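You operate a simulated robot arm through the tools that you are given. There is no shell and no other tool.

You run a simulated two-armed robot. Do the job below in one go: nothing can be reset, and whatever is moved stays where it is left.

## Task
Pick up the blue roll with one hand, pass it to the other hand and put it on the top of the parts table. Set down upright: blue roll.

Only the result counts: the job must be done as asked and must still hold three seconds after the hand-in. Knocking over, shifting, dropping, spilling or breaking anything else fails it.

## Robot
Two 7-joint arms with three-finger grippers on one trunk, on a base that moves. Base frame: it is fixed to the floor where the robot stands at the start and does not move with it; the origin is under the middle of the robot, x ahead of it, y to its left, z up. Readings come in m, degrees, newtons and seconds.
The left shoulder is at the start at [0.056, 0.154, 0.953], the right one opposite. With the tool pointing down near the work surface each hand reaches from about 0.22 to 0.64 m from the robot's upright axis, wherever it stands, measured 20 degrees to its own side. Places, roughly: blue roll [0, -3.25, 0.75]; top of the parts table [2.5, -2.9, 0.8]. Payload 2.69 kg a hand.
The TCP of each hand is the grasp point between the finger pads, 0.029 m short of the fingertips. In the tool frame z runs along the fingers and y along their closing line. The gripper opens to 0.12 m; its body begins 0.078 m behind the TCP.
Orientation is told as [roll, pitch, yaw] about the base's x, y, z axes, in that order, counted from this pose: with the fingers straight down and closing along the base's y, the tool's x points along the base's -x, its y along +y and its z along -z.

## Interface
- The arms move only by the tool drive_tool. It takes "left_series", "right_series" or both (then of equal length, played together; a hand with none holds still); each is a list of rows, each an object of numbers (a shift or turn left out is 0, a gripper value left out holds the last): "dx", "dy", "dz": the shift along the tool's x, y, z in units of 30 mm (1.0 is 30 mm); "rx", "ry", "rz": the turn, a rotation vector about the tool's x, y, z in units of 6 degrees (1.0 is 6 degrees); "gripper": the opening, from 0 (shut) to 1 (fully open). In form: [{"dx": .., "dy": .., "dz": .., "rx": .., "ry": .., "rz": .., "gripper": ..}, ...]. A call has 1 to 20 rows; each row shifts and turns the commanded pose from where the row before left it, along the tool's axes as they then stand. A call with a number of a shift or a turn outside -1 to 1 is refused whole. Each row takes 0.2 s and may step no farther than 0.05 m and 8.6 degrees from the row before; otherwise, or with a gripper value out of range, the whole call is refused. Where a pose cannot be reached the arm comes as near as it can. A force on the tool above 40 N (or 10 N above the force at the start of the call, whichever is more), or a blocked arm, ends the call early, and 0.2 s more pass. The fingers move at their own pace (about 0.1362 m/s each) and stop on an object; they squeeze with about 28 N. The grip force told is the motor's: it shows also when the fingers shut on nothing. Time passes only in rows, and 0.2 s behind the last, so rows that do not move let the fingers close. It gives the time, the measured TCP pose, the force on the tool (base axes), the opening and the grip force at its end, in the units of the frame above (readings bear some noise), with the torque about the TCP (base axes, N m) and any sound that the robot's microphone picked up.
- Cameras (640 x 400 px; columns grow to the right, rows downward): "scene" is now at [0.1789, 0.0129, 1.1184]; the picture's right is [0.16, -0.99, 0.00], its down [-0.36, -0.06, -0.93] and it looks along [0.92, 0.15, -0.37] (base axes); focal length 226 px, centre (320, 200). "left" rides on the left gripper at [0.063, 0, -0.104] in its tool frame; the picture's right is [0.00, 1.00, 0.00], its down [-0.83, 0.00, -0.56] and it looks along [-0.56, 0.00, 0.83] (tool axes); focal length 275 px, centre (320, 200). "right" rides on the right gripper at [0.063, 0, -0.104] in its tool frame; the picture's right is [0.00, 1.00, 0.00], its down [-0.83, 0.00, -0.56] and it looks along [-0.56, 0.00, 0.83] (tool axes); focal length 275 px, centre (320, 200). There is no depth. A picture from a camera that has moved, and an enlarged one, comes with that camera's place and axes in the base frame and with its lens.
- grab_frame(camera): a new picture of that camera. It takes no simulated time.
- slide_trunk(by): moves the trunk up (or, below 0, down) by that many m; the arms and the scene camera ride with it, the base frame stays. It gives what a move gives, with no picture.
- drive_base(legs): drives the robot by 1 to 6 legs, each [ahead, left, turn to the left] in m, m and degrees, along the robot's own axes; the way and the turn of a leg run together, so that a leg with both is an arc; at most 1.5 m and 180 degrees a leg. The arms and the cameras ride along, it lands a little off, and it stops where it bumps. It gives what a move gives.
- head_to(pan, tilt): turns the head with the scene camera to pan (to the left, within 80 degrees either way) and tilt (down, from -29 to 69), counted from straight ahead of the robot (the tilt from the chest, where the trunk bows). It gives what a move gives.
- enlarge(camera, box): a new picture of the part [left, top, right, bottom] of that camera's present view, enlarged. It takes no simulated time.
- sign_off(): hands the job in; it is judged then, once.

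Nothing tells you exact positions but the pictures and the camera data. Unless the task says otherwise, let go and move clear before handing in.

The tools are called after "Request:" as a command line: name --argument value ..., lists and objects as JSON in quotes. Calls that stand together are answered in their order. drive_tool: Moves the arms, as the interface text tells. Its arguments: {"type":"object","properties":{"left_series":{"type":"array"},"right_series":{"type":"array"}},"required":[]} The other tools are called the same way: slide_trunk (by) moves the trunk up or down; drive_base (legs) drives the base; head_to (pan, tilt) turns the head that bears the scene camera; grab_frame (camera) takes a picture; enlarge (camera, box) takes an enlarged picture of a part of a camera's view; sign_off () hands the job in.

At the start:

```text
time_s: 0.0
left_tcp_pos: [0.3226, 0.1194, 1.0366]
left_tcp_rot: [-0.1, 0.0, 0.1]
left_force: [-0.1, -0.3, -0.4]
left_moment: [-0.01, 0.0, 0.0]
left_gripper_width: 0.1198
left_gripper_force: 0.0
right_tcp_pos: [0.3816, -0.1373, 1.0278]
right_tcp_rot: [0.0, 0.0, 0.0]
right_force: [0.1, -1.2, 0.3]
right_moment: [-0.01, 0.0, 0.0]
right_gripper_width: 0.1199
right_gripper_force: 0.1
trunk travel left (down, up): [-0.325, 0.113]
robot x, y, heading: [0.0012, -0.0027, -0.0]
head pan, tilt (commanded): [9.0, 21.5]
```

scene: 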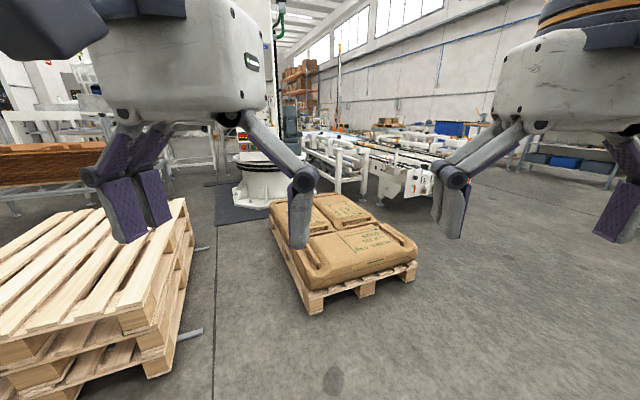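
right: 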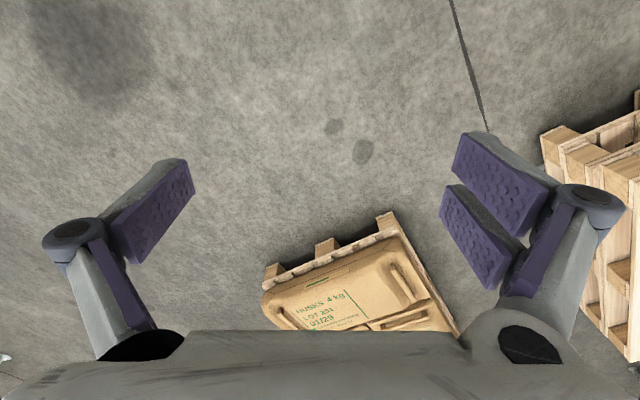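
left: 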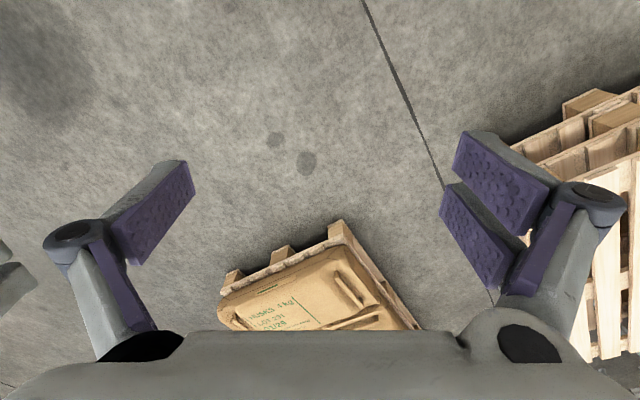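

I see a warehouse hall with pallets ahead of the robot; the roll should be about 3 m to my right. I'll turn the head to the right to look for the roll and the parts table before driving.

Request:
head_to --pan -80 --tilt 15

Request:
grab_frame --camera "scene"

Request:
head_to --pan -40 --tilt 15

Request:
grab_frame --camera "scene"

```text
time_s: 1.6
left_tcp_pos: [0.3232, 0.1199, 1.0368]
left_tcp_rot: [0.0, 0.0, 0.0]
left_force: [0.5, 0.3, 0.1]
left_moment: [0.0, 0.0, 0.0]
left_gripper_width: 0.1199
left_gripper_force: 0.0
right_tcp_pos: [0.3806, -0.1362, 1.0276]
right_tcp_rot: [-0.1, -0.1, -0.1]
right_force: [-0.4, -0.7, -0.3]
right_moment: [0.04, -0.02, 0.01]
right_gripper_width: 0.12
right_gripper_force: 0.2
trunk travel left (down, up): [-0.325, 0.113]
robot x, y, heading: [0.0009, 0.0001, -0.0]
head pan, tilt (commanded): [-80.0, 15.0]
```

```text
taken
camera scene: at [0.1034, -0.0936, 1.1289], right [-0.98, -0.17, 0.0], down [-0.05, 0.25, -0.97], along [0.17, -0.95, -0.26], focal length 226 px, centre (320, 200)
```

scene: 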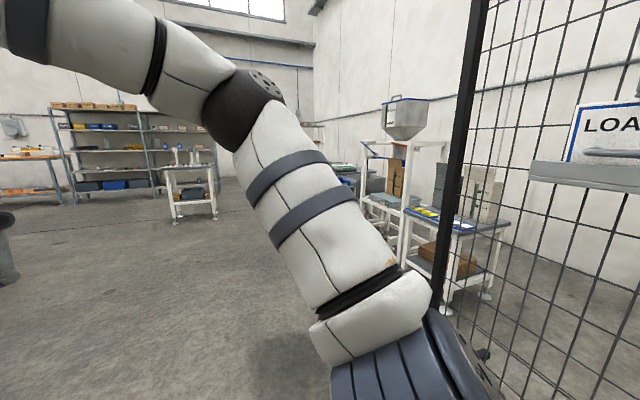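

```text
time_s: 2.7
left_tcp_pos: [0.3237, 0.1186, 1.0369]
left_tcp_rot: [0.0, 0.0, 0.0]
left_force: [0.3, -0.1, -0.7]
left_moment: [0.01, -0.01, 0.0]
left_gripper_width: 0.12
left_gripper_force: 0.0
right_tcp_pos: [0.3832, -0.1368, 1.0287]
right_tcp_rot: [-0.1, 0.0, 0.0]
right_force: [0.0, -0.1, 0.8]
right_moment: [0.04, 0.0, -0.01]
right_gripper_width: 0.1199
right_gripper_force: 0.0
trunk travel left (down, up): [-0.325, 0.113]
robot x, y, heading: [-0.0005, 0.0006, -0.1]
head pan, tilt (commanded): [-40.0, 15.0]
```

```text
taken
camera scene: at [0.1586, -0.0617, 1.1289], right [-0.64, -0.77, 0.0], down [-0.2, 0.17, -0.97], along [0.74, -0.62, -0.26], focal length 226 px, centre (320, 200)
```

scene: 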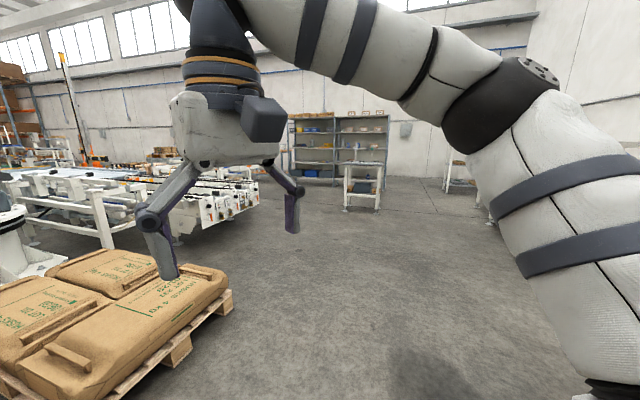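

The small white table at about col 185–190 of the first picture is the parts table. The roll should be near col 367, row 170 there, on the bench behind the right arm. I'll look closer at both.

Request:
head_to --pan -80 --tilt 15

Request:
enlarge --camera "scene" --box '[300, 90, 540, 310]'

Request:
enlarge --camera "scene" --box '[130, 120, 250, 240]'

```text
time_s: 3.8
left_tcp_pos: [0.3223, 0.1194, 1.0353]
left_tcp_rot: [0.0, 0.0, 0.1]
left_force: [-0.4, -0.7, 0.5]
left_moment: [0.0, 0.02, 0.01]
left_gripper_width: 0.1199
left_gripper_force: 0.0
right_tcp_pos: [0.3822, -0.1374, 1.0282]
right_tcp_rot: [0.0, 0.0, 0.0]
right_force: [0.1, 0.4, 1.0]
right_moment: [0.03, 0.0, -0.02]
right_gripper_width: 0.1199
right_gripper_force: 0.1
trunk travel left (down, up): [-0.325, 0.113]
robot x, y, heading: [0.0013, 0.0029, 0.1]
head pan, tilt (commanded): [-80.0, 15.0]
```

```text
1.82 times, centred on (420, 200) of scene
camera zoom: at [0.1034, -0.0936, 1.1289], right [-0.98, -0.17, 0.0], down [-0.05, 0.25, -0.97], along [0.17, -0.95, -0.26], focal length 410 px, centre (138, 200)
```

zoom: 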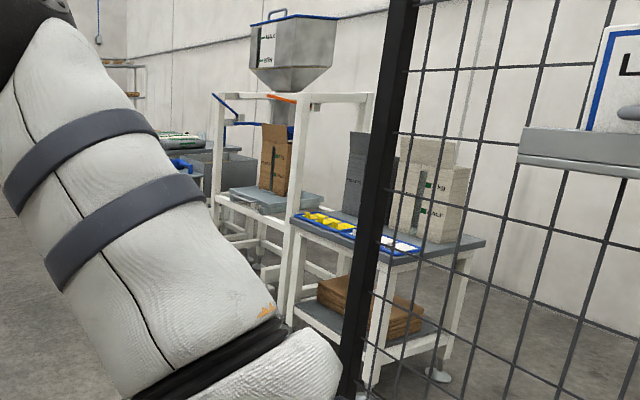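

```text
3.33 times, centred on (190, 180) of scene
camera zoom: at [0.1034, -0.0936, 1.1289], right [-0.98, -0.17, 0.0], down [-0.05, 0.25, -0.97], along [0.17, -0.95, -0.26], focal length 752 px, centre (753, 267)
```

zoom: 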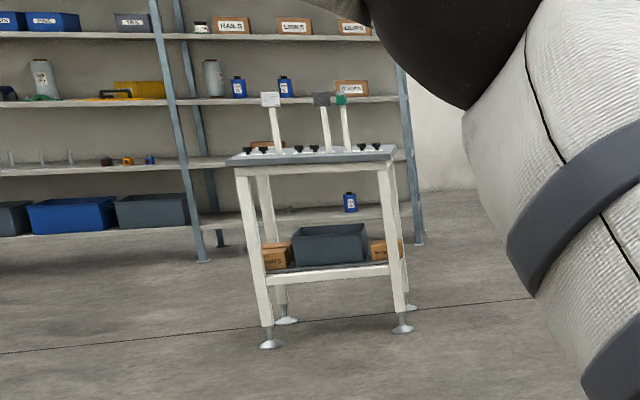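

The parts table stands near x≈2.5, y≈-2.9, with some fixture posts on its top. I haven't spotted the roll yet, and there is a mesh fence to my right. I'll turn the base 90° to the right on the spot and look ahead.

Request:
drive_base --legs '[[0, 0, -90]]'

Request:
head_to --pan 0 --tilt 20

Request:
grab_frame --camera "scene"

Request:
head_to --pan -50 --tilt 25

Request:
grab_frame --camera "scene"

```text
time_s: 8.0
left_tcp_pos: [0.1148, -0.3242, 1.0358]
left_tcp_rot: [0.0, 0.0, -90.9]
left_force: [0.3, 1.0, -0.5]
left_moment: [-0.01, 0.01, 0.0]
left_gripper_width: 0.1198
left_gripper_force: 0.0
right_tcp_pos: [-0.1421, -0.3798, 1.0281]
right_tcp_rot: [0.0, 0.0, -90.8]
right_force: [0.9, -0.2, 0.4]
right_moment: [-0.01, -0.03, -0.02]
right_gripper_width: 0.1201
right_gripper_force: 0.1
trunk travel left (down, up): [-0.325, 0.113]
robot x, y, heading: [-0.0013, 0.0004, -90.9]
head pan, tilt (commanded): [-80.0, 15.0]
```

```text
time_s: 9.6
left_tcp_pos: [0.1145, -0.3238, 1.0363]
left_tcp_rot: [0.0, 0.0, -90.8]
left_force: [0.3, 0.4, 0.1]
left_moment: [0.02, 0.01, 0.0]
left_gripper_width: 0.1201
left_gripper_force: 0.2
right_tcp_pos: [-0.1417, -0.3797, 1.028]
right_tcp_rot: [0.0, 0.0, -90.9]
right_force: [-0.1, 0.1, 0.3]
right_moment: [-0.01, -0.01, -0.01]
right_gripper_width: 0.12
right_gripper_force: 0.1
trunk travel left (down, up): [-0.325, 0.113]
robot x, y, heading: [0.0043, -0.0007, -90.6]
head pan, tilt (commanded): [0.0, 20.0]
```

```text
taken
camera scene: at [-0.0018, -0.181, 1.1208], right [-1.0, 0.01, 0.0], down [0.01, 0.34, -0.94], along [-0.01, -0.94, -0.34], focal length 226 px, centre (320, 200)
```

scene: 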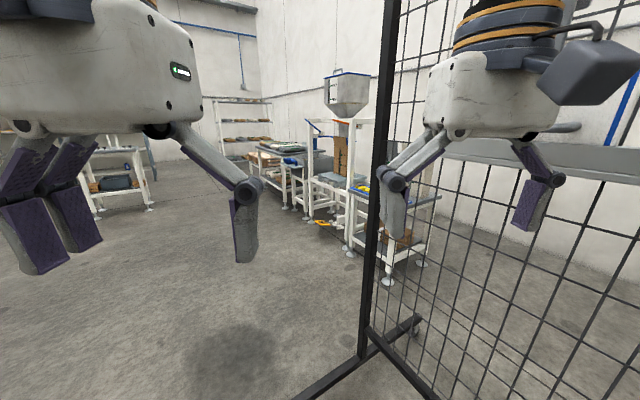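

```text
time_s: 10.7
left_tcp_pos: [0.1144, -0.3242, 1.0372]
left_tcp_rot: [-0.1, 0.0, -90.8]
left_force: [0.6, 0.5, 0.0]
left_moment: [0.01, 0.03, -0.02]
left_gripper_width: 0.12
left_gripper_force: 0.0
right_tcp_pos: [-0.1425, -0.3797, 1.0286]
right_tcp_rot: [-0.1, 0.0, -90.7]
right_force: [0.1, 0.4, 0.1]
right_moment: [0.01, 0.02, 0.03]
right_gripper_width: 0.12
right_gripper_force: 0.1
trunk travel left (down, up): [-0.325, 0.113]
robot x, y, heading: [-0.0048, 0.0002, -90.7]
head pan, tilt (commanded): [-50.0, 25.0]
```

```text
taken
camera scene: at [-0.0717, -0.1462, 1.1127], right [-0.63, 0.77, 0.0], down [0.33, 0.27, -0.91], along [-0.7, -0.57, -0.42], focal length 226 px, centre (320, 200)
```

scene: 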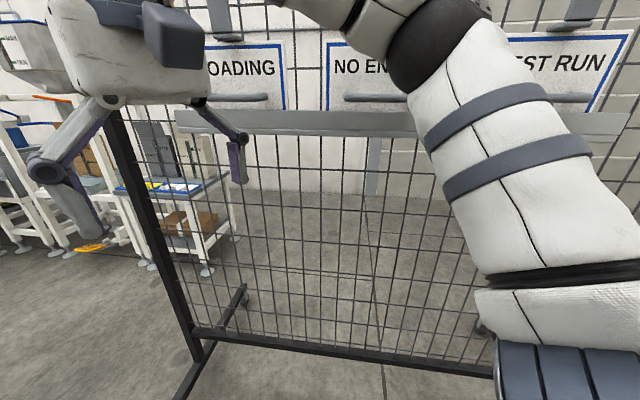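

The fence post stands at about (-0.2, -1.0), with a foot reaching to about (0.15, -0.75), and the bag pallet begins near x≈1.17. I'll slip left to x≈0.65 between them, then drive 1.2 m ahead for a better look at the benches.

Request:
drive_base --legs '[[0, 0.62, 0], [1.2, 0, 0]]'

Request:
head_to --pan -20 --tilt 15

Request:
grab_frame --camera "scene"

Request:
head_to --pan 40 --tilt 15

Request:
grab_frame --camera "scene"

```text
time_s: 21.6
left_tcp_pos: [0.7199, -1.5121, 1.0356]
left_tcp_rot: [0.0, -0.1, -90.9]
left_force: [-0.7, 0.4, -0.2]
left_moment: [0.02, 0.0, 0.04]
left_gripper_width: 0.1198
left_gripper_force: 0.0
right_tcp_pos: [0.4627, -1.5663, 1.0287]
right_tcp_rot: [-0.1, 0.0, -91.1]
right_force: [-0.3, 0.4, -0.7]
right_moment: [0.01, -0.01, -0.03]
right_gripper_width: 0.1198
right_gripper_force: 0.0
trunk travel left (down, up): [-0.325, 0.113]
robot x, y, heading: [0.6075, -1.1874, -91.0]
head pan, tilt (commanded): [-50.0, 25.0]
```

```text
time_s: 22.5
left_tcp_pos: [0.7205, -1.5123, 1.0363]
left_tcp_rot: [0.1, 0.0, -91.0]
left_force: [-0.1, 0.2, 0.4]
left_moment: [0.01, 0.0, -0.02]
left_gripper_width: 0.12
left_gripper_force: 0.0
right_tcp_pos: [0.4625, -1.5683, 1.0289]
right_tcp_rot: [0.0, 0.0, -91.1]
right_force: [-0.6, -0.9, -0.2]
right_moment: [0.03, -0.01, 0.01]
right_gripper_width: 0.1199
right_gripper_force: 0.2
trunk travel left (down, up): [-0.325, 0.113]
robot x, y, heading: [0.6047, -1.1891, -91.1]
head pan, tilt (commanded): [-20.0, 15.0]
```

```text
taken
camera scene: at [0.5719, -1.3631, 1.1289], right [-0.93, 0.36, 0.0], down [0.09, 0.24, -0.97], along [-0.35, -0.9, -0.26], focal length 226 px, centre (320, 200)
```

scene: 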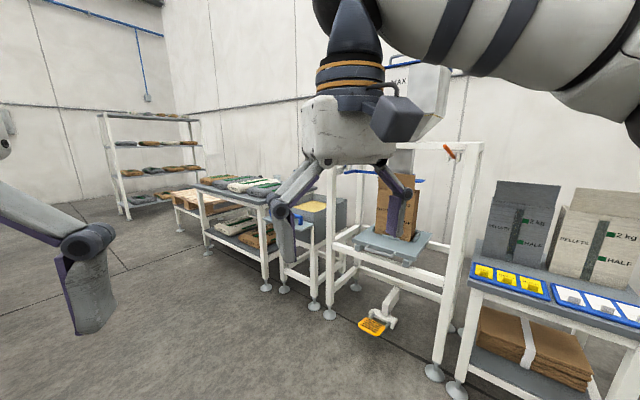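

```text
time_s: 23.8
left_tcp_pos: [0.7196, -1.5129, 1.0372]
left_tcp_rot: [0.0, -0.1, -91.0]
left_force: [0.1, 0.0, 0.2]
left_moment: [0.01, -0.02, -0.01]
left_gripper_width: 0.12
left_gripper_force: 0.3
right_tcp_pos: [0.4627, -1.568, 1.0296]
right_tcp_rot: [0.0, 0.0, -91.0]
right_force: [0.4, -0.6, -1.0]
right_moment: [0.01, 0.01, 0.03]
right_gripper_width: 0.1201
right_gripper_force: 0.1
trunk travel left (down, up): [-0.325, 0.113]
robot x, y, heading: [0.6088, -1.1904, -90.9]
head pan, tilt (commanded): [40.0, 15.0]
```

```text
taken
camera scene: at [0.6642, -1.3486, 1.1289], right [-0.78, -0.63, 0.0], down [-0.16, 0.2, -0.97], along [0.61, -0.75, -0.26], focal length 226 px, centre (320, 200)
```

scene: 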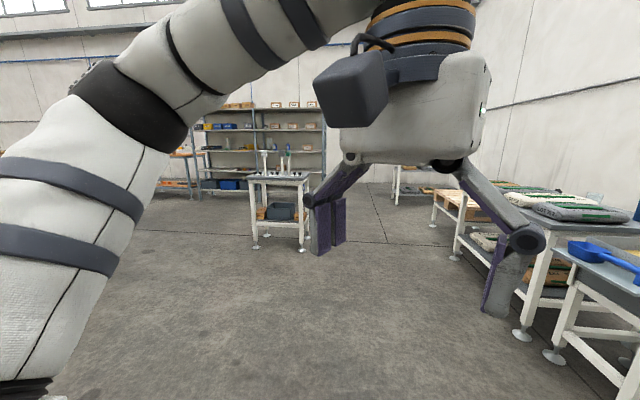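

The roll's estimated spot is hidden behind the right gripper, on the small bench with a blue scoop and grey box. I'll drive 0.5 m further and look again.

Request:
drive_base --legs '[[0.5, 0, 0]]'

Request:
head_to --pan -12 --tilt 25

Request:
grab_frame --camera "scene"

Request:
head_to --pan -45 --tilt 25

Request:
grab_frame --camera "scene"

```text
time_s: 26.8
left_tcp_pos: [0.7105, -2.017, 1.0369]
left_tcp_rot: [0.1, -0.1, -91.0]
left_force: [-0.5, -0.2, -0.4]
left_moment: [0.01, -0.02, 0.0]
left_gripper_width: 0.1196
left_gripper_force: 0.1
right_tcp_pos: [0.4524, -2.072, 1.0277]
right_tcp_rot: [0.0, 0.0, -91.0]
right_force: [0.3, -0.3, 0.3]
right_moment: [0.0, 0.0, -0.01]
right_gripper_width: 0.1201
right_gripper_force: 0.0
trunk travel left (down, up): [-0.325, 0.113]
robot x, y, heading: [0.5961, -1.6882, -90.9]
head pan, tilt (commanded): [40.0, 15.0]
```

```text
time_s: 28.0
left_tcp_pos: [0.711, -2.0167, 1.0357]
left_tcp_rot: [0.0, -0.1, -90.9]
left_force: [-0.8, 0.7, -0.3]
left_moment: [0.0, -0.01, -0.01]
left_gripper_width: 0.1202
left_gripper_force: 0.0
right_tcp_pos: [0.4522, -2.0709, 1.0288]
right_tcp_rot: [0.0, 0.0, -91.0]
right_force: [0.2, 0.1, 0.1]
right_moment: [-0.01, 0.01, -0.01]
right_gripper_width: 0.1199
right_gripper_force: 0.0
trunk travel left (down, up): [-0.325, 0.113]
robot x, y, heading: [0.6001, -1.6928, -90.8]
head pan, tilt (commanded): [-12.0, 25.0]
```

```text
taken
camera scene: at [0.5757, -1.8698, 1.1127], right [-0.97, 0.22, 0.0], down [0.1, 0.41, -0.91], along [-0.2, -0.88, -0.42], focal length 226 px, centre (320, 200)
```

scene: 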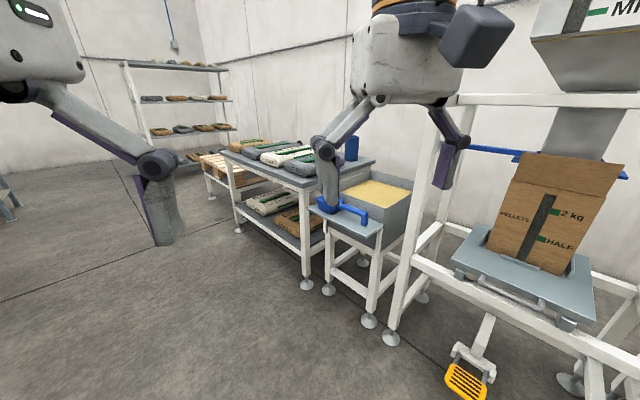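

```text
time_s: 29.0
left_tcp_pos: [0.7106, -2.0163, 1.0354]
left_tcp_rot: [0.0, -0.1, -91.0]
left_force: [-0.2, 0.8, -0.3]
left_moment: [0.01, 0.02, 0.0]
left_gripper_width: 0.12
left_gripper_force: 0.1
right_tcp_pos: [0.4529, -2.0716, 1.027]
right_tcp_rot: [0.0, 0.0, -91.0]
right_force: [0.9, -0.2, -0.4]
right_moment: [0.02, -0.01, 0.01]
right_gripper_width: 0.1199
right_gripper_force: 0.1
trunk travel left (down, up): [-0.325, 0.113]
robot x, y, heading: [0.5973, -1.6934, -91.0]
head pan, tilt (commanded): [-45.0, 25.0]
```

```text
taken
camera scene: at [0.5302, -1.8441, 1.1127], right [-0.69, 0.72, 0.0], down [0.3, 0.29, -0.91], along [-0.65, -0.63, -0.42], focal length 226 px, centre (320, 200)
```

scene: 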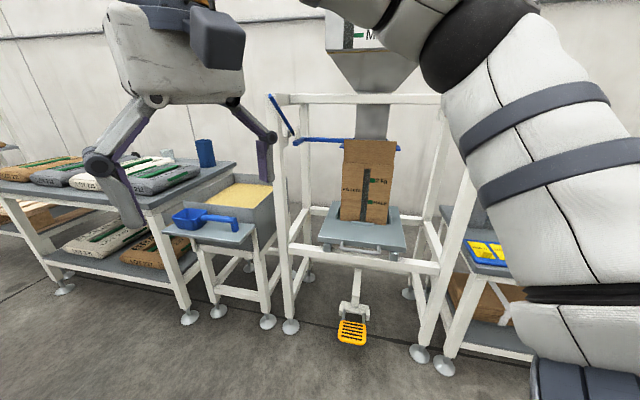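

I see the blue roll standing upright on the far corner of the bag bench, at about (0.05, -3.25), next to the bin with yellow contents and the scoop. I'll enlarge it.

Request:
enlarge --camera "scene" --box '[120, 110, 280, 210]'

Request:
enlarge --camera "scene" --box '[0, 120, 300, 340]'

```text
4.00 times, centred on (200, 160) of scene
camera zoom: at [0.5302, -1.8441, 1.1127], right [-0.69, 0.72, 0.0], down [0.3, 0.29, -0.91], along [-0.65, -0.63, -0.42], focal length 902 px, centre (800, 360)
```

zoom: 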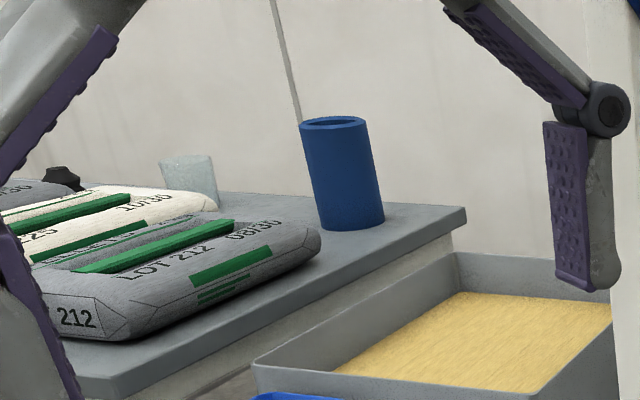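

```text
1.82 times, centred on (150, 230) of scene
camera zoom: at [0.5302, -1.8441, 1.1127], right [-0.69, 0.72, 0.0], down [0.3, 0.29, -0.91], along [-0.65, -0.63, -0.42], focal length 410 px, centre (629, 146)
```

zoom: 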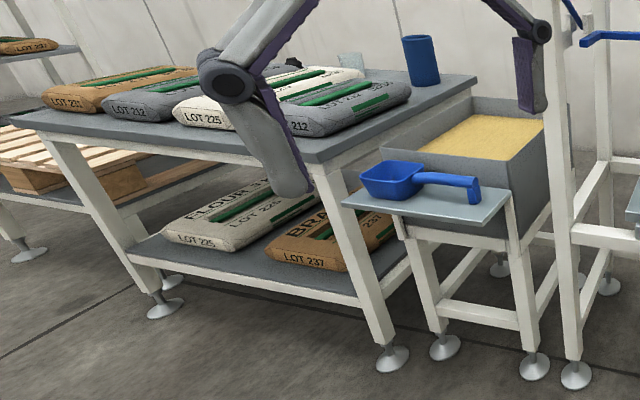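

The roll is about 9 cm wide and 14 cm tall, and stands at about (0.05, -3.24) near the back right corner of the bench. The bench's front edge runs diagonally and faces roughly the (+0.89, +0.46) direction. I need to know how close my base can come, so I'll look down at it.

Request:
head_to --pan 0 --tilt 69

Request:
grab_frame --camera "scene"

Request:
head_to --pan -70 --tilt 69

Request:
grab_frame --camera "scene"

```text
time_s: 30.1
left_tcp_pos: [0.7106, -2.0167, 1.0356]
left_tcp_rot: [0.0, 0.0, -91.0]
left_force: [-0.4, -0.5, -0.1]
left_moment: [-0.02, -0.02, 0.03]
left_gripper_width: 0.1199
left_gripper_force: 0.2
right_tcp_pos: [0.4536, -2.0722, 1.0283]
right_tcp_rot: [0.1, 0.0, -91.0]
right_force: [0.6, -0.3, 0.4]
right_moment: [0.02, -0.02, 0.02]
right_gripper_width: 0.12
right_gripper_force: 0.1
trunk travel left (down, up): [-0.325, 0.113]
robot x, y, heading: [0.5988, -1.6879, -90.9]
head pan, tilt (commanded): [0.0, 68.8]
```

```text
taken
camera scene: at [0.5953, -1.836, 1.0533], right [-1.0, 0.02, 0.0], down [0.02, 0.93, -0.36], along [-0.01, -0.36, -0.93], focal length 226 px, centre (320, 200)
```

scene: 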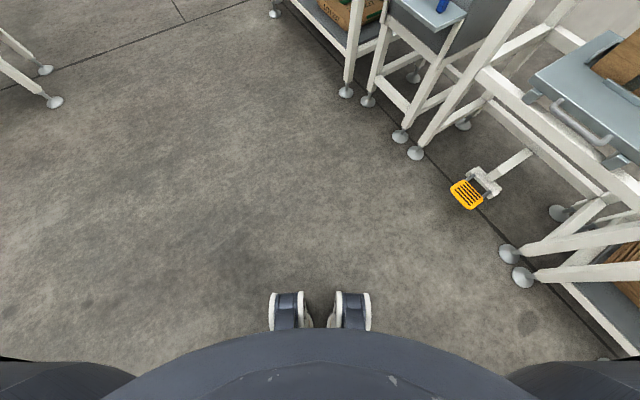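

```text
time_s: 31.5
left_tcp_pos: [0.7106, -2.0154, 1.0359]
left_tcp_rot: [0.0, 0.0, -91.0]
left_force: [0.3, 0.9, -0.6]
left_moment: [0.0, -0.02, -0.01]
left_gripper_width: 0.12
left_gripper_force: 0.0
right_tcp_pos: [0.4526, -2.0723, 1.0287]
right_tcp_rot: [0.0, 0.0, -91.0]
right_force: [0.2, -0.7, -0.2]
right_moment: [-0.01, -0.01, 0.02]
right_gripper_width: 0.1204
right_gripper_force: 0.1
trunk travel left (down, up): [-0.325, 0.113]
robot x, y, heading: [0.5949, -1.6965, -91.2]
head pan, tilt (commanded): [-70.0, 68.8]
```

```text
taken
camera scene: at [0.5436, -1.7983, 1.0532], right [-0.33, 0.95, 0.0], down [0.88, 0.3, -0.36], along [-0.34, -0.12, -0.93], focal length 226 px, centre (320, 200)
```

scene: 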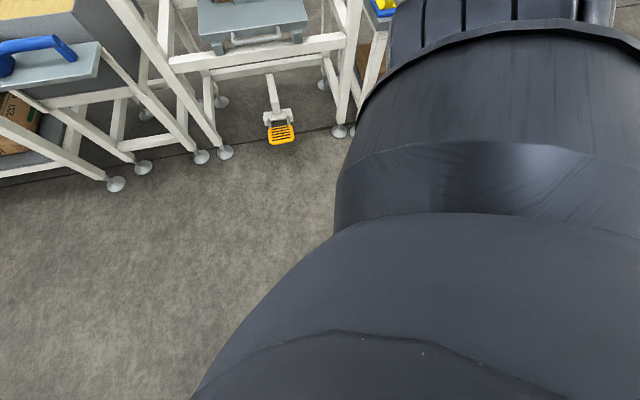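

My base is compact: the front wheels reach only about 0.14 m ahead of the axis, so I can stand close to the bench. I'll move toward the front of the bag bench, turned slightly so the right arm faces the roll, and stop well short to re-measure.

Request:
drive_base --legs '[[0.65, 0.2, 0], [0, 0, -24]]'

Request:
head_to --pan -30 --tilt 30

Request:
grab_frame --camera "scene"

Request:
head_to --pan -20 --tilt 60

Request:
grab_frame --camera "scene"

```text
time_s: 36.5
left_tcp_pos: [0.7715, -2.6814, 1.0357]
left_tcp_rot: [0.1, 0.0, -113.9]
left_force: [-0.1, 0.3, 0.6]
left_moment: [0.01, -0.03, 0.03]
left_gripper_width: 0.1203
left_gripper_force: 0.0
right_tcp_pos: [0.5123, -2.6314, 1.0286]
right_tcp_rot: [-0.1, 0.1, -113.9]
right_force: [0.2, -0.6, -0.9]
right_moment: [-0.01, -0.01, -0.02]
right_gripper_width: 0.1199
right_gripper_force: 0.1
trunk travel left (down, up): [-0.325, 0.113]
robot x, y, heading: [0.7913, -2.3391, -113.9]
head pan, tilt (commanded): [-70.0, 68.8]
```

```text
time_s: 37.5
left_tcp_pos: [0.7707, -2.6819, 1.0363]
left_tcp_rot: [-0.1, -0.1, -114.0]
left_force: [0.3, -0.7, -0.1]
left_moment: [0.02, 0.0, -0.01]
left_gripper_width: 0.1201
left_gripper_force: 0.1
right_tcp_pos: [0.5124, -2.6319, 1.0292]
right_tcp_rot: [0.0, 0.0, -114.0]
right_force: [-0.2, -0.2, -0.3]
right_moment: [0.0, -0.01, 0.01]
right_gripper_width: 0.1201
right_gripper_force: 0.2
trunk travel left (down, up): [-0.325, 0.113]
robot x, y, heading: [0.7951, -2.3415, -114.0]
head pan, tilt (commanded): [-30.0, 30.0]
```

```text
taken
camera scene: at [0.6857, -2.4722, 1.1046], right [-0.59, 0.81, 0.0], down [0.41, 0.29, -0.87], along [-0.7, -0.51, -0.5], focal length 226 px, centre (320, 200)
```

scene: 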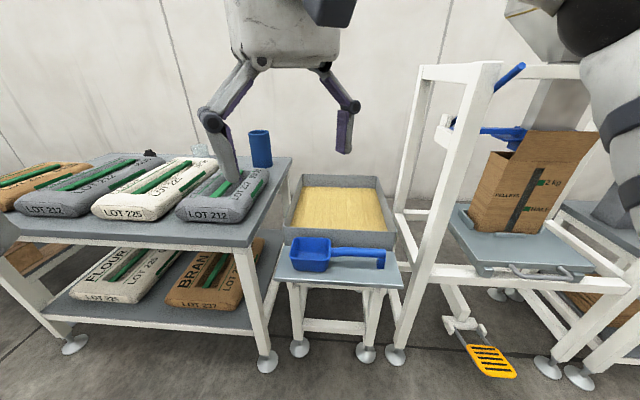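

```text
time_s: 38.5
left_tcp_pos: [0.7712, -2.6822, 1.0372]
left_tcp_rot: [0.0, 0.0, -114.0]
left_force: [-0.2, 0.1, -0.3]
left_moment: [-0.01, 0.03, 0.01]
left_gripper_width: 0.1201
left_gripper_force: 0.1
right_tcp_pos: [0.5121, -2.6316, 1.0281]
right_tcp_rot: [-0.1, 0.0, -114.0]
right_force: [0.5, 0.5, 0.2]
right_moment: [0.01, -0.02, -0.02]
right_gripper_width: 0.1199
right_gripper_force: 0.1
trunk travel left (down, up): [-0.325, 0.113]
robot x, y, heading: [0.7926, -2.3388, -114.0]
head pan, tilt (commanded): [-20.0, 60.0]
```

```text
taken
camera scene: at [0.7125, -2.4671, 1.0627], right [-0.72, 0.69, 0.0], down [0.6, 0.62, -0.5], along [-0.35, -0.36, -0.87], focal length 226 px, centre (320, 200)
```

scene: 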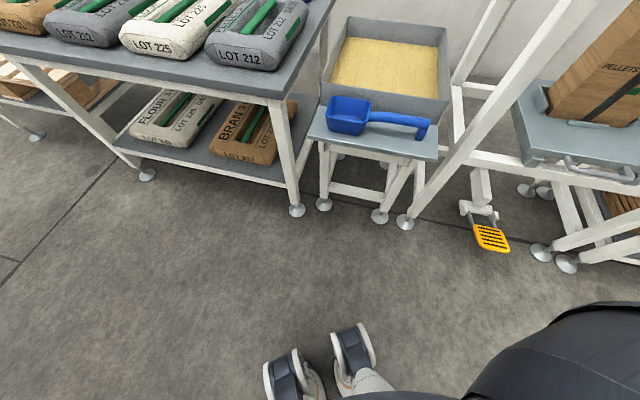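

From here the bench, its bags, the roll, the bin and the scoop tray are all clear. The roll works out at about (0.04, -3.28), with the bench top at z≈0.715. I'll take enlarged views to refine the bench edge and the roll.

Request:
head_to --pan -35 --tilt 30

Request:
enlarge --camera "scene" --box '[200, 100, 380, 220]'

Request:
enlarge --camera "scene" --box '[150, 120, 450, 320]'

```text
time_s: 39.4
left_tcp_pos: [0.7718, -2.6817, 1.0357]
left_tcp_rot: [0.0, -0.1, -114.0]
left_force: [-0.4, 1.3, -0.9]
left_moment: [-0.02, 0.03, 0.02]
left_gripper_width: 0.1197
left_gripper_force: 0.0
right_tcp_pos: [0.5123, -2.6317, 1.0286]
right_tcp_rot: [0.1, 0.0, -113.9]
right_force: [-1.3, -0.2, 0.6]
right_moment: [0.01, -0.03, -0.01]
right_gripper_width: 0.1199
right_gripper_force: 0.0
trunk travel left (down, up): [-0.325, 0.113]
robot x, y, heading: [0.7928, -2.3364, -113.7]
head pan, tilt (commanded): [-35.0, 30.0]
```

```text
3.33 times, centred on (290, 160) of scene
camera zoom: at [0.6814, -2.4658, 1.1046], right [-0.52, 0.86, 0.0], down [0.43, 0.26, -0.87], along [-0.74, -0.45, -0.5], focal length 752 px, centre (420, 333)
```

zoom: 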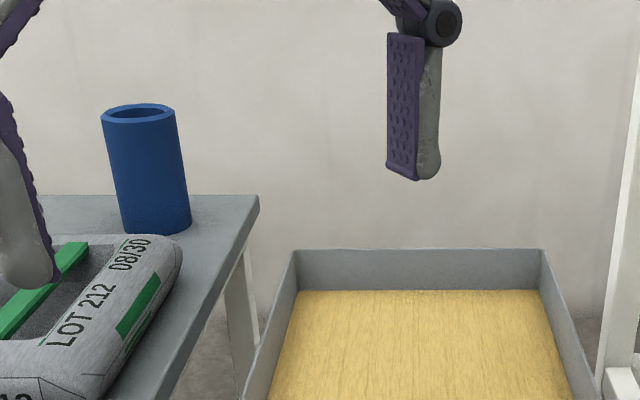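

```text
2.00 times, centred on (300, 220) of scene
camera zoom: at [0.6814, -2.4658, 1.1046], right [-0.52, 0.86, 0.0], down [0.43, 0.26, -0.87], along [-0.74, -0.45, -0.5], focal length 451 px, centre (360, 160)
```

zoom: 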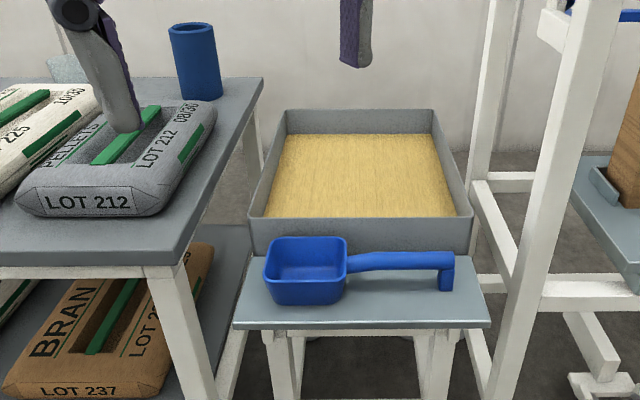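

The roll's base centre triangulates to (0.037, -3.282) on a bench top at z≈0.719, with diameter about 0.09 m and height about 0.145 m. How I grasp it depends on the room on the parts table, so I'll turn left and inspect that table first.

Request:
drive_base --legs '[[0, 0, 92]]'

Request:
head_to --pan 5 --tilt 10

Request:
grab_frame --camera "scene"

Request:
enlarge --camera "scene" --box '[240, 120, 420, 240]'

```text
time_s: 43.7
left_tcp_pos: [1.136, -2.3527, 1.0365]
left_tcp_rot: [0.1, 0.1, -22.8]
left_force: [0.3, -0.3, 0.8]
left_moment: [0.0, 0.0, -0.02]
left_gripper_width: 0.1201
left_gripper_force: 0.0
right_tcp_pos: [1.0924, -2.6133, 1.0298]
right_tcp_rot: [0.0, 0.0, -22.6]
right_force: [0.6, 0.6, 0.8]
right_moment: [-0.04, 0.01, -0.04]
right_gripper_width: 0.1195
right_gripper_force: 0.0
trunk travel left (down, up): [-0.325, 0.113]
robot x, y, heading: [0.7931, -2.339, -22.9]
head pan, tilt (commanded): [-35.0, 30.0]
```

```text
time_s: 44.8
left_tcp_pos: [1.1353, -2.3531, 1.0358]
left_tcp_rot: [0.0, 0.0, -22.7]
left_force: [-0.5, 0.9, -0.6]
left_moment: [0.05, -0.01, 0.01]
left_gripper_width: 0.1198
left_gripper_force: 0.0
right_tcp_pos: [1.0926, -2.6131, 1.028]
right_tcp_rot: [-0.1, 0.0, -22.8]
right_force: [0.0, -0.9, 0.4]
right_moment: [0.0, -0.01, -0.01]
right_gripper_width: 0.1199
right_gripper_force: 0.2
trunk travel left (down, up): [-0.325, 0.113]
robot x, y, heading: [0.7919, -2.3376, -22.7]
head pan, tilt (commanded): [5.0, 10.0]
```

```text
taken
camera scene: at [0.9621, -2.402, 1.137], right [-0.31, -0.95, 0.0], down [-0.17, 0.05, -0.98], along [0.94, -0.3, -0.17], focal length 226 px, centre (320, 200)
```

scene: 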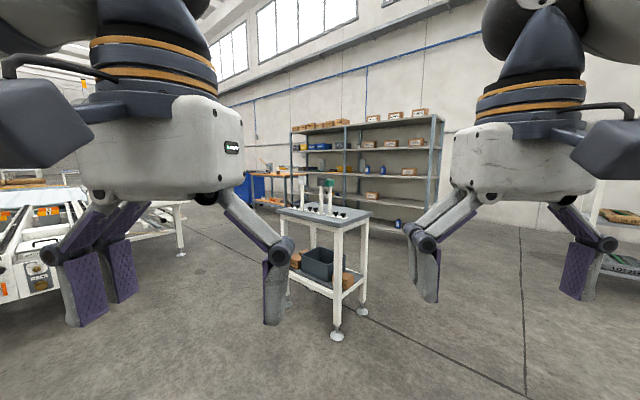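

```text
3.33 times, centred on (330, 180) of scene
camera zoom: at [0.9621, -2.402, 1.137], right [-0.31, -0.95, 0.0], down [-0.17, 0.05, -0.98], along [0.94, -0.3, -0.17], focal length 752 px, centre (287, 267)
```

zoom: 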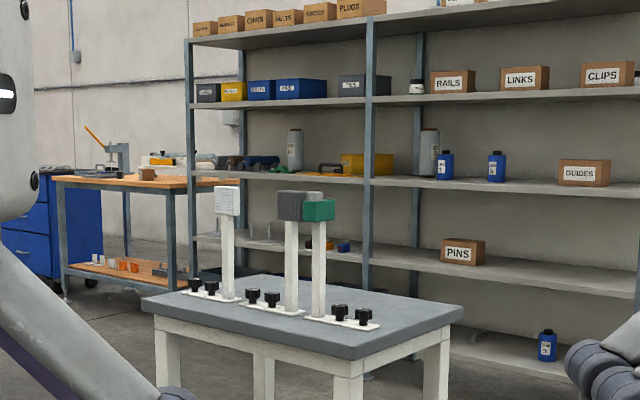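

The parts table (about 0.6 × 0.46 m, top near z≈0.78) carries a row of three fixture posts along its north-west half. Its south-east half is free, so there is room for the roll. The roll is too deep on the bench for a straight-down reach, so I'll test a 45° tilted right-hand reach here in free space.

Request:
drive_tool --right_series '[{"ry": -0.9375}, {"ry": -0.9375}, {"ry": -0.9375}, {"ry": -0.9375}, {"ry": -0.9375}, {"ry": -0.9375}, {"ry": -0.9375}, {"ry": -0.9375}]'

Request:
drive_tool --right_series '[{"dz": 0.98, "dx": -0.3}, {"dz": 0.98, "dx": -0.3}, {"dz": 0.98, "dx": -0.3}, {"dz": 0.98, "dx": -0.3}, {"dz": 0.98, "dx": -0.3}, {"dz": 0.98, "dx": -0.3}, {"dz": 0.98, "dx": -0.3}, {"dz": 0.98, "dx": -0.3}, {"dz": 0.98, "dx": -0.3}, {"dz": 0.98, "dx": -0.3}, {"dz": 0.98, "dx": -0.3}, {"dz": 0.98, "dx": -0.3}, {"dz": 0.98, "dx": -0.3}]'

```text
time_s: 46.6
left_tcp_pos: [1.1363, -2.3534, 1.0353]
left_tcp_rot: [0.1, 0.0, -22.7]
left_force: [-0.8, 0.2, 0.1]
left_moment: [0.0, 0.01, -0.03]
left_gripper_width: 0.12
left_gripper_force: 0.0
right_tcp_pos: [1.0913, -2.6137, 1.0292]
right_tcp_rot: [0.0, -45.0, -22.7]
right_force: [0.2, -0.5, 0.7]
right_moment: [-0.01, -0.01, 0.0]
right_gripper_width: 0.1201
right_gripper_force: 0.1
trunk travel left (down, up): [-0.325, 0.113]
robot x, y, heading: [0.7957, -2.3389, -22.8]
head pan, tilt (commanded): [5.0, 10.0]
```

```text
time_s: 49.4
left_tcp_pos: [1.1372, -2.3525, 1.0361]
left_tcp_rot: [0.0, 0.0, -22.8]
left_force: [0.1, 0.5, -0.1]
left_moment: [-0.02, 0.03, 0.01]
left_gripper_width: 0.12
left_gripper_force: 0.0
right_tcp_pos: [1.4164, -2.7485, 0.8425]
right_tcp_rot: [-0.1, -45.1, -22.6]
right_force: [-0.6, -0.6, -0.2]
right_moment: [-0.02, -0.01, 0.02]
right_gripper_width: 0.1199
right_gripper_force: 0.0
trunk travel left (down, up): [-0.325, 0.113]
robot x, y, heading: [0.7919, -2.3379, -22.9]
head pan, tilt (commanded): [5.0, 10.0]
```

The 45° reach at 0.734 m ahead works. I'll check how much further it goes.

Request:
drive_tool --right_series '[{"dz": 0.7, "dx": -0.7}, {"dz": 0.7, "dx": -0.7}, {"dz": 0.7, "dx": -0.7}]'

Request:
grab_frame --camera "right"

Request:
head_to --pan -20 --tilt 35

Request:
grab_frame --camera "scene"

```text
time_s: 50.2
left_tcp_pos: [1.137, -2.3533, 1.0372]
left_tcp_rot: [-0.1, 0.0, -22.7]
left_force: [-0.5, -0.6, 0.0]
left_moment: [0.01, 0.0, -0.02]
left_gripper_width: 0.1199
left_gripper_force: 0.0
right_tcp_pos: [1.4444, -2.7631, 0.837]
right_tcp_rot: [0.1, -44.9, -22.6]
right_force: [-0.4, -1.0, 0.6]
right_moment: [0.01, -0.03, 0.01]
right_gripper_width: 0.12
right_gripper_force: 0.0
right hand out of reach, approached as far as the arm can: row 2, 3
trunk travel left (down, up): [-0.325, 0.113]
robot x, y, heading: [0.7938, -2.3367, -22.7]
head pan, tilt (commanded): [5.0, 10.0]
```

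```text
taken
camera right: at [1.3347, -2.7183, 0.8658], right [0.38, 0.92, 0.0], down [0.18, -0.07, 0.98], along [0.91, -0.38, -0.2], focal length 275 px, centre (320, 200)
```

right: 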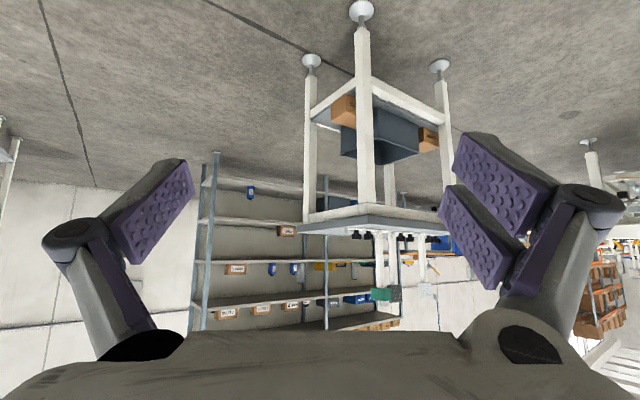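

```text
time_s: 51.0
left_tcp_pos: [1.1375, -2.3523, 1.036]
left_tcp_rot: [0.1, 0.1, -22.8]
left_force: [-0.1, -0.5, 0.2]
left_moment: [-0.03, 0.01, -0.01]
left_gripper_width: 0.1201
left_gripper_force: 0.1
right_tcp_pos: [1.4441, -2.7636, 0.838]
right_tcp_rot: [0.1, -45.0, -22.8]
right_force: [-0.3, 0.0, -0.2]
right_moment: [0.02, 0.03, -0.04]
right_gripper_width: 0.1203
right_gripper_force: 0.1
trunk travel left (down, up): [-0.325, 0.113]
robot x, y, heading: [0.7921, -2.3396, -22.6]
head pan, tilt (commanded): [-20.0, 35.0]
```

```text
taken
camera scene: at [0.9384, -2.4333, 1.097], right [-0.68, -0.74, 0.0], down [-0.42, 0.39, -0.82], along [0.6, -0.56, -0.57], focal length 226 px, centre (320, 200)
```

scene: 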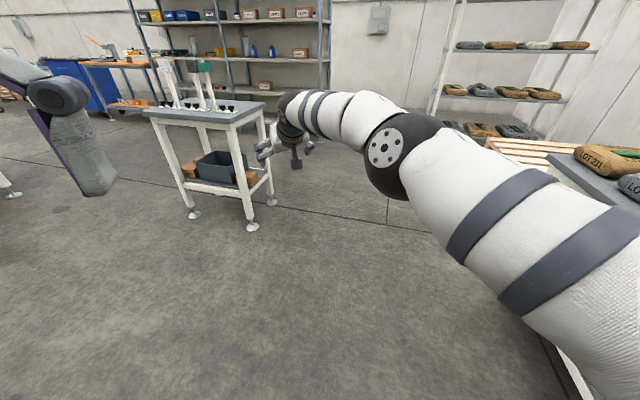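

The right hand can reach about 0.76 m ahead at 45°, so standing with my axis about 0.19 m from the bench front will do. I'll retract the right arm up, turn to face the bench squarely (heading about -147.5°), and slide to a spot 0.5 m in front of it.

Request:
drive_tool --right_series '[{"dz": -0.96, "dx": 0.11}, {"dz": -0.96, "dx": 0.11}, {"dz": -0.96, "dx": 0.11}, {"dz": -0.96, "dx": 0.11}, {"dz": -0.96, "dx": 0.11}, {"dz": -0.96, "dx": 0.11}, {"dz": -0.96, "dx": 0.11}, {"dz": -0.96, "dx": 0.11}, {"dz": -0.96, "dx": 0.11}, {"dz": -0.96, "dx": 0.11}, {"dz": -0.96, "dx": 0.11}]'

Request:
drive_base --legs '[[0, 0, -124.8], [0.1, 0.53, 0]]'

Request:
head_to --pan -10 --tilt 35

Request:
grab_frame --camera "scene"

Request:
grab_frame --camera "right"

```text
time_s: 53.5
left_tcp_pos: [1.1354, -2.3527, 1.0358]
left_tcp_rot: [0.0, 0.1, -22.7]
left_force: [0.0, -0.4, 0.3]
left_moment: [0.0, 0.01, -0.03]
left_gripper_width: 0.1201
left_gripper_force: 0.0
right_tcp_pos: [1.2141, -2.667, 1.035]
right_tcp_rot: [0.0, -45.0, -22.7]
right_force: [-0.7, -0.7, 0.5]
right_moment: [0.01, -0.03, -0.02]
right_gripper_width: 0.1202
right_gripper_force: 0.0
trunk travel left (down, up): [-0.325, 0.113]
robot x, y, heading: [0.7887, -2.3349, -22.6]
head pan, tilt (commanded): [-20.0, 35.0]
```

```text
time_s: 63.1
left_tcp_pos: [0.773, -3.1039, 1.0351]
left_tcp_rot: [0.0, -0.1, -148.1]
left_force: [-0.2, -0.5, -0.6]
left_moment: [0.0, 0.02, 0.0]
left_gripper_width: 0.1199
left_gripper_force: 0.1
right_tcp_pos: [0.473, -2.985, 1.0342]
right_tcp_rot: [-0.1, -45.1, -148.1]
right_force: [1.1, -0.4, 0.3]
right_moment: [-0.02, -0.03, -0.02]
right_gripper_width: 0.1198
right_gripper_force: 0.1
trunk travel left (down, up): [-0.325, 0.113]
robot x, y, heading: [0.9853, -2.8353, -148.0]
head pan, tilt (commanded): [-20.0, 35.0]
```

```text
time_s: 63.9
left_tcp_pos: [0.7743, -3.1027, 1.0355]
left_tcp_rot: [0.1, 0.0, -148.1]
left_force: [-0.6, 0.2, 0.9]
left_moment: [-0.03, -0.02, -0.02]
left_gripper_width: 0.1198
left_gripper_force: 0.0
right_tcp_pos: [0.4722, -2.9845, 1.0368]
right_tcp_rot: [0.0, -45.1, -148.1]
right_force: [-0.2, 0.2, 0.5]
right_moment: [-0.02, 0.01, -0.03]
right_gripper_width: 0.1201
right_gripper_force: 0.0
trunk travel left (down, up): [-0.325, 0.113]
robot x, y, heading: [0.9857, -2.8285, -148.4]
head pan, tilt (commanded): [-10.0, 35.0]
```

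```text
taken
camera scene: at [0.8301, -2.9117, 1.0969], right [-0.37, 0.93, 0.0], down [0.53, 0.21, -0.82], along [-0.76, -0.3, -0.57], focal length 226 px, centre (320, 200)
```

scene: 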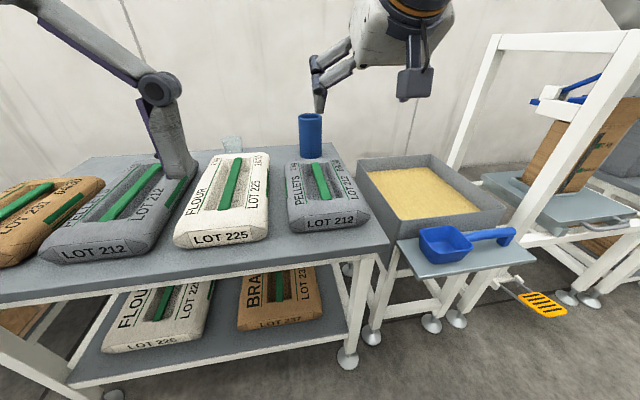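

```text
taken
camera right: at [0.5719, -2.9232, 1.0641], right [0.53, -0.85, 0.0], down [-0.16, -0.11, 0.98], along [-0.83, -0.52, -0.19], focal length 275 px, centre (320, 200)
```

right: 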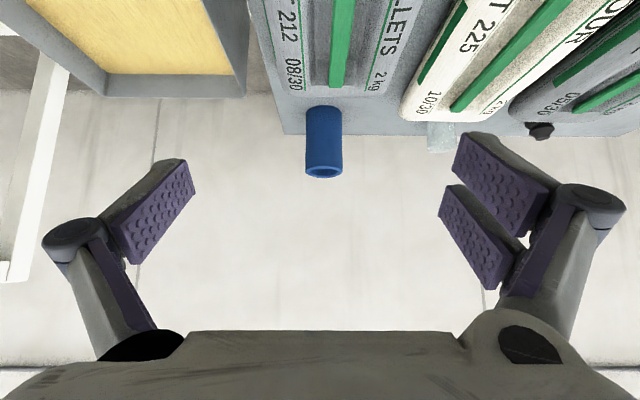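

I'm now squarely in front of the bench at about 0.5 m, and the roll appears straight ahead of the right hand. I'll enlarge to re-measure the roll and the bench's front edge.

Request:
enlarge --camera "scene" --box '[240, 90, 400, 190]'

Request:
enlarge --camera "scene" --box '[280, 150, 440, 260]'

Request:
enlarge --camera "right" --box '[220, 60, 420, 200]'

```text
4.00 times, centred on (320, 140) of scene
camera zoom: at [0.8301, -2.9117, 1.0969], right [-0.37, 0.93, 0.0], down [0.53, 0.21, -0.82], along [-0.76, -0.3, -0.57], focal length 902 px, centre (320, 440)
```

zoom: 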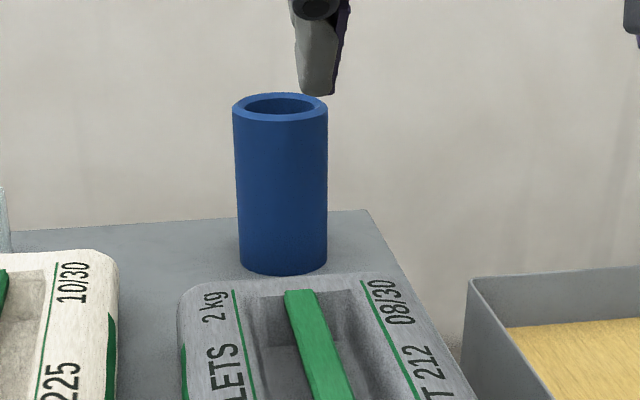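

```text
3.64 times, centred on (360, 205) of scene
camera zoom: at [0.8301, -2.9117, 1.0969], right [-0.37, 0.93, 0.0], down [0.53, 0.21, -0.82], along [-0.76, -0.3, -0.57], focal length 820 px, centre (174, 182)
```

zoom: 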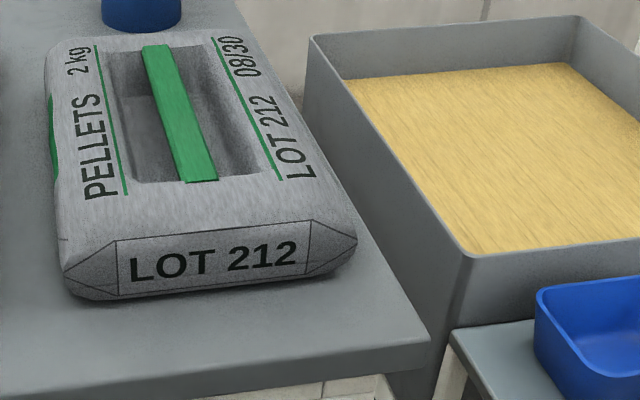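

```text
2.86 times, centred on (320, 130) of right
camera zoom: at [0.5719, -2.9232, 1.0641], right [0.53, -0.85, 0.0], down [-0.16, -0.11, 0.98], along [-0.83, -0.52, -0.19], focal length 786 px, centre (320, 400)
```

zoom: 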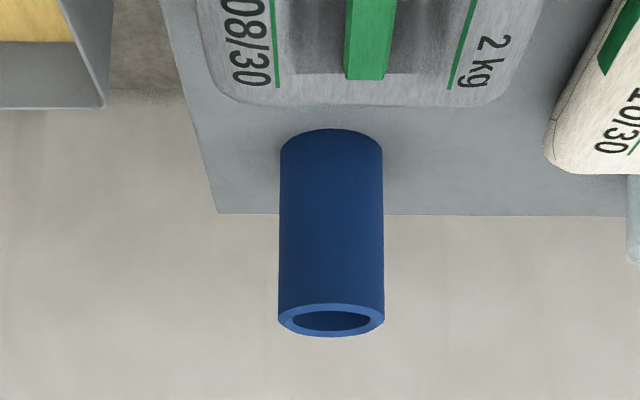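

The roll's centre is at about (0.037, -3.275), with its base at z≈0.717 and its top at z≈0.868. That is 1.04 m ahead of me and 0.12 m to my right. I'll drive ahead in two steps so it ends up about 0.735 m ahead.

Request:
drive_base --legs '[[0.2, 0, 0]]'

Request:
head_to --pan -10 --tilt 69

Request:
grab_frame --camera "scene"

```text
time_s: 65.5
left_tcp_pos: [0.6026, -3.2093, 1.0355]
left_tcp_rot: [-0.1, 0.1, -148.0]
left_force: [-0.1, 0.0, -0.1]
left_moment: [0.0, -0.03, 0.0]
left_gripper_width: 0.1202
left_gripper_force: 0.1
right_tcp_pos: [0.3025, -3.0909, 1.0345]
right_tcp_rot: [0.0, -45.0, -148.1]
right_force: [-0.5, -0.2, -0.5]
right_moment: [0.01, -0.02, -0.02]
right_gripper_width: 0.1199
right_gripper_force: 0.0
trunk travel left (down, up): [-0.325, 0.113]
robot x, y, heading: [0.8163, -2.9373, -148.0]
head pan, tilt (commanded): [-10.0, 35.0]
```

```text
time_s: 66.4
left_tcp_pos: [0.6047, -3.2082, 1.0348]
left_tcp_rot: [0.0, 0.0, -148.0]
left_force: [0.4, -0.1, -0.6]
left_moment: [0.02, 0.01, 0.0]
left_gripper_width: 0.1201
left_gripper_force: 0.1
right_tcp_pos: [0.302, -3.0909, 1.036]
right_tcp_rot: [0.0, -45.1, -148.0]
right_force: [0.8, -0.5, -0.3]
right_moment: [0.01, 0.01, 0.02]
right_gripper_width: 0.1202
right_gripper_force: 0.1
trunk travel left (down, up): [-0.325, 0.113]
robot x, y, heading: [0.8123, -2.9368, -148.0]
head pan, tilt (commanded): [-10.0, 68.8]
```

```text
taken
camera scene: at [0.6901, -3.0054, 1.0533], right [-0.37, 0.93, 0.0], down [0.86, 0.35, -0.36], along [-0.34, -0.14, -0.93], focal length 226 px, centre (320, 200)
```

scene: 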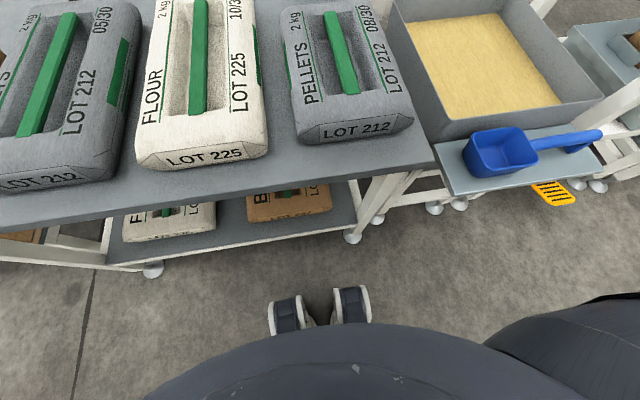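

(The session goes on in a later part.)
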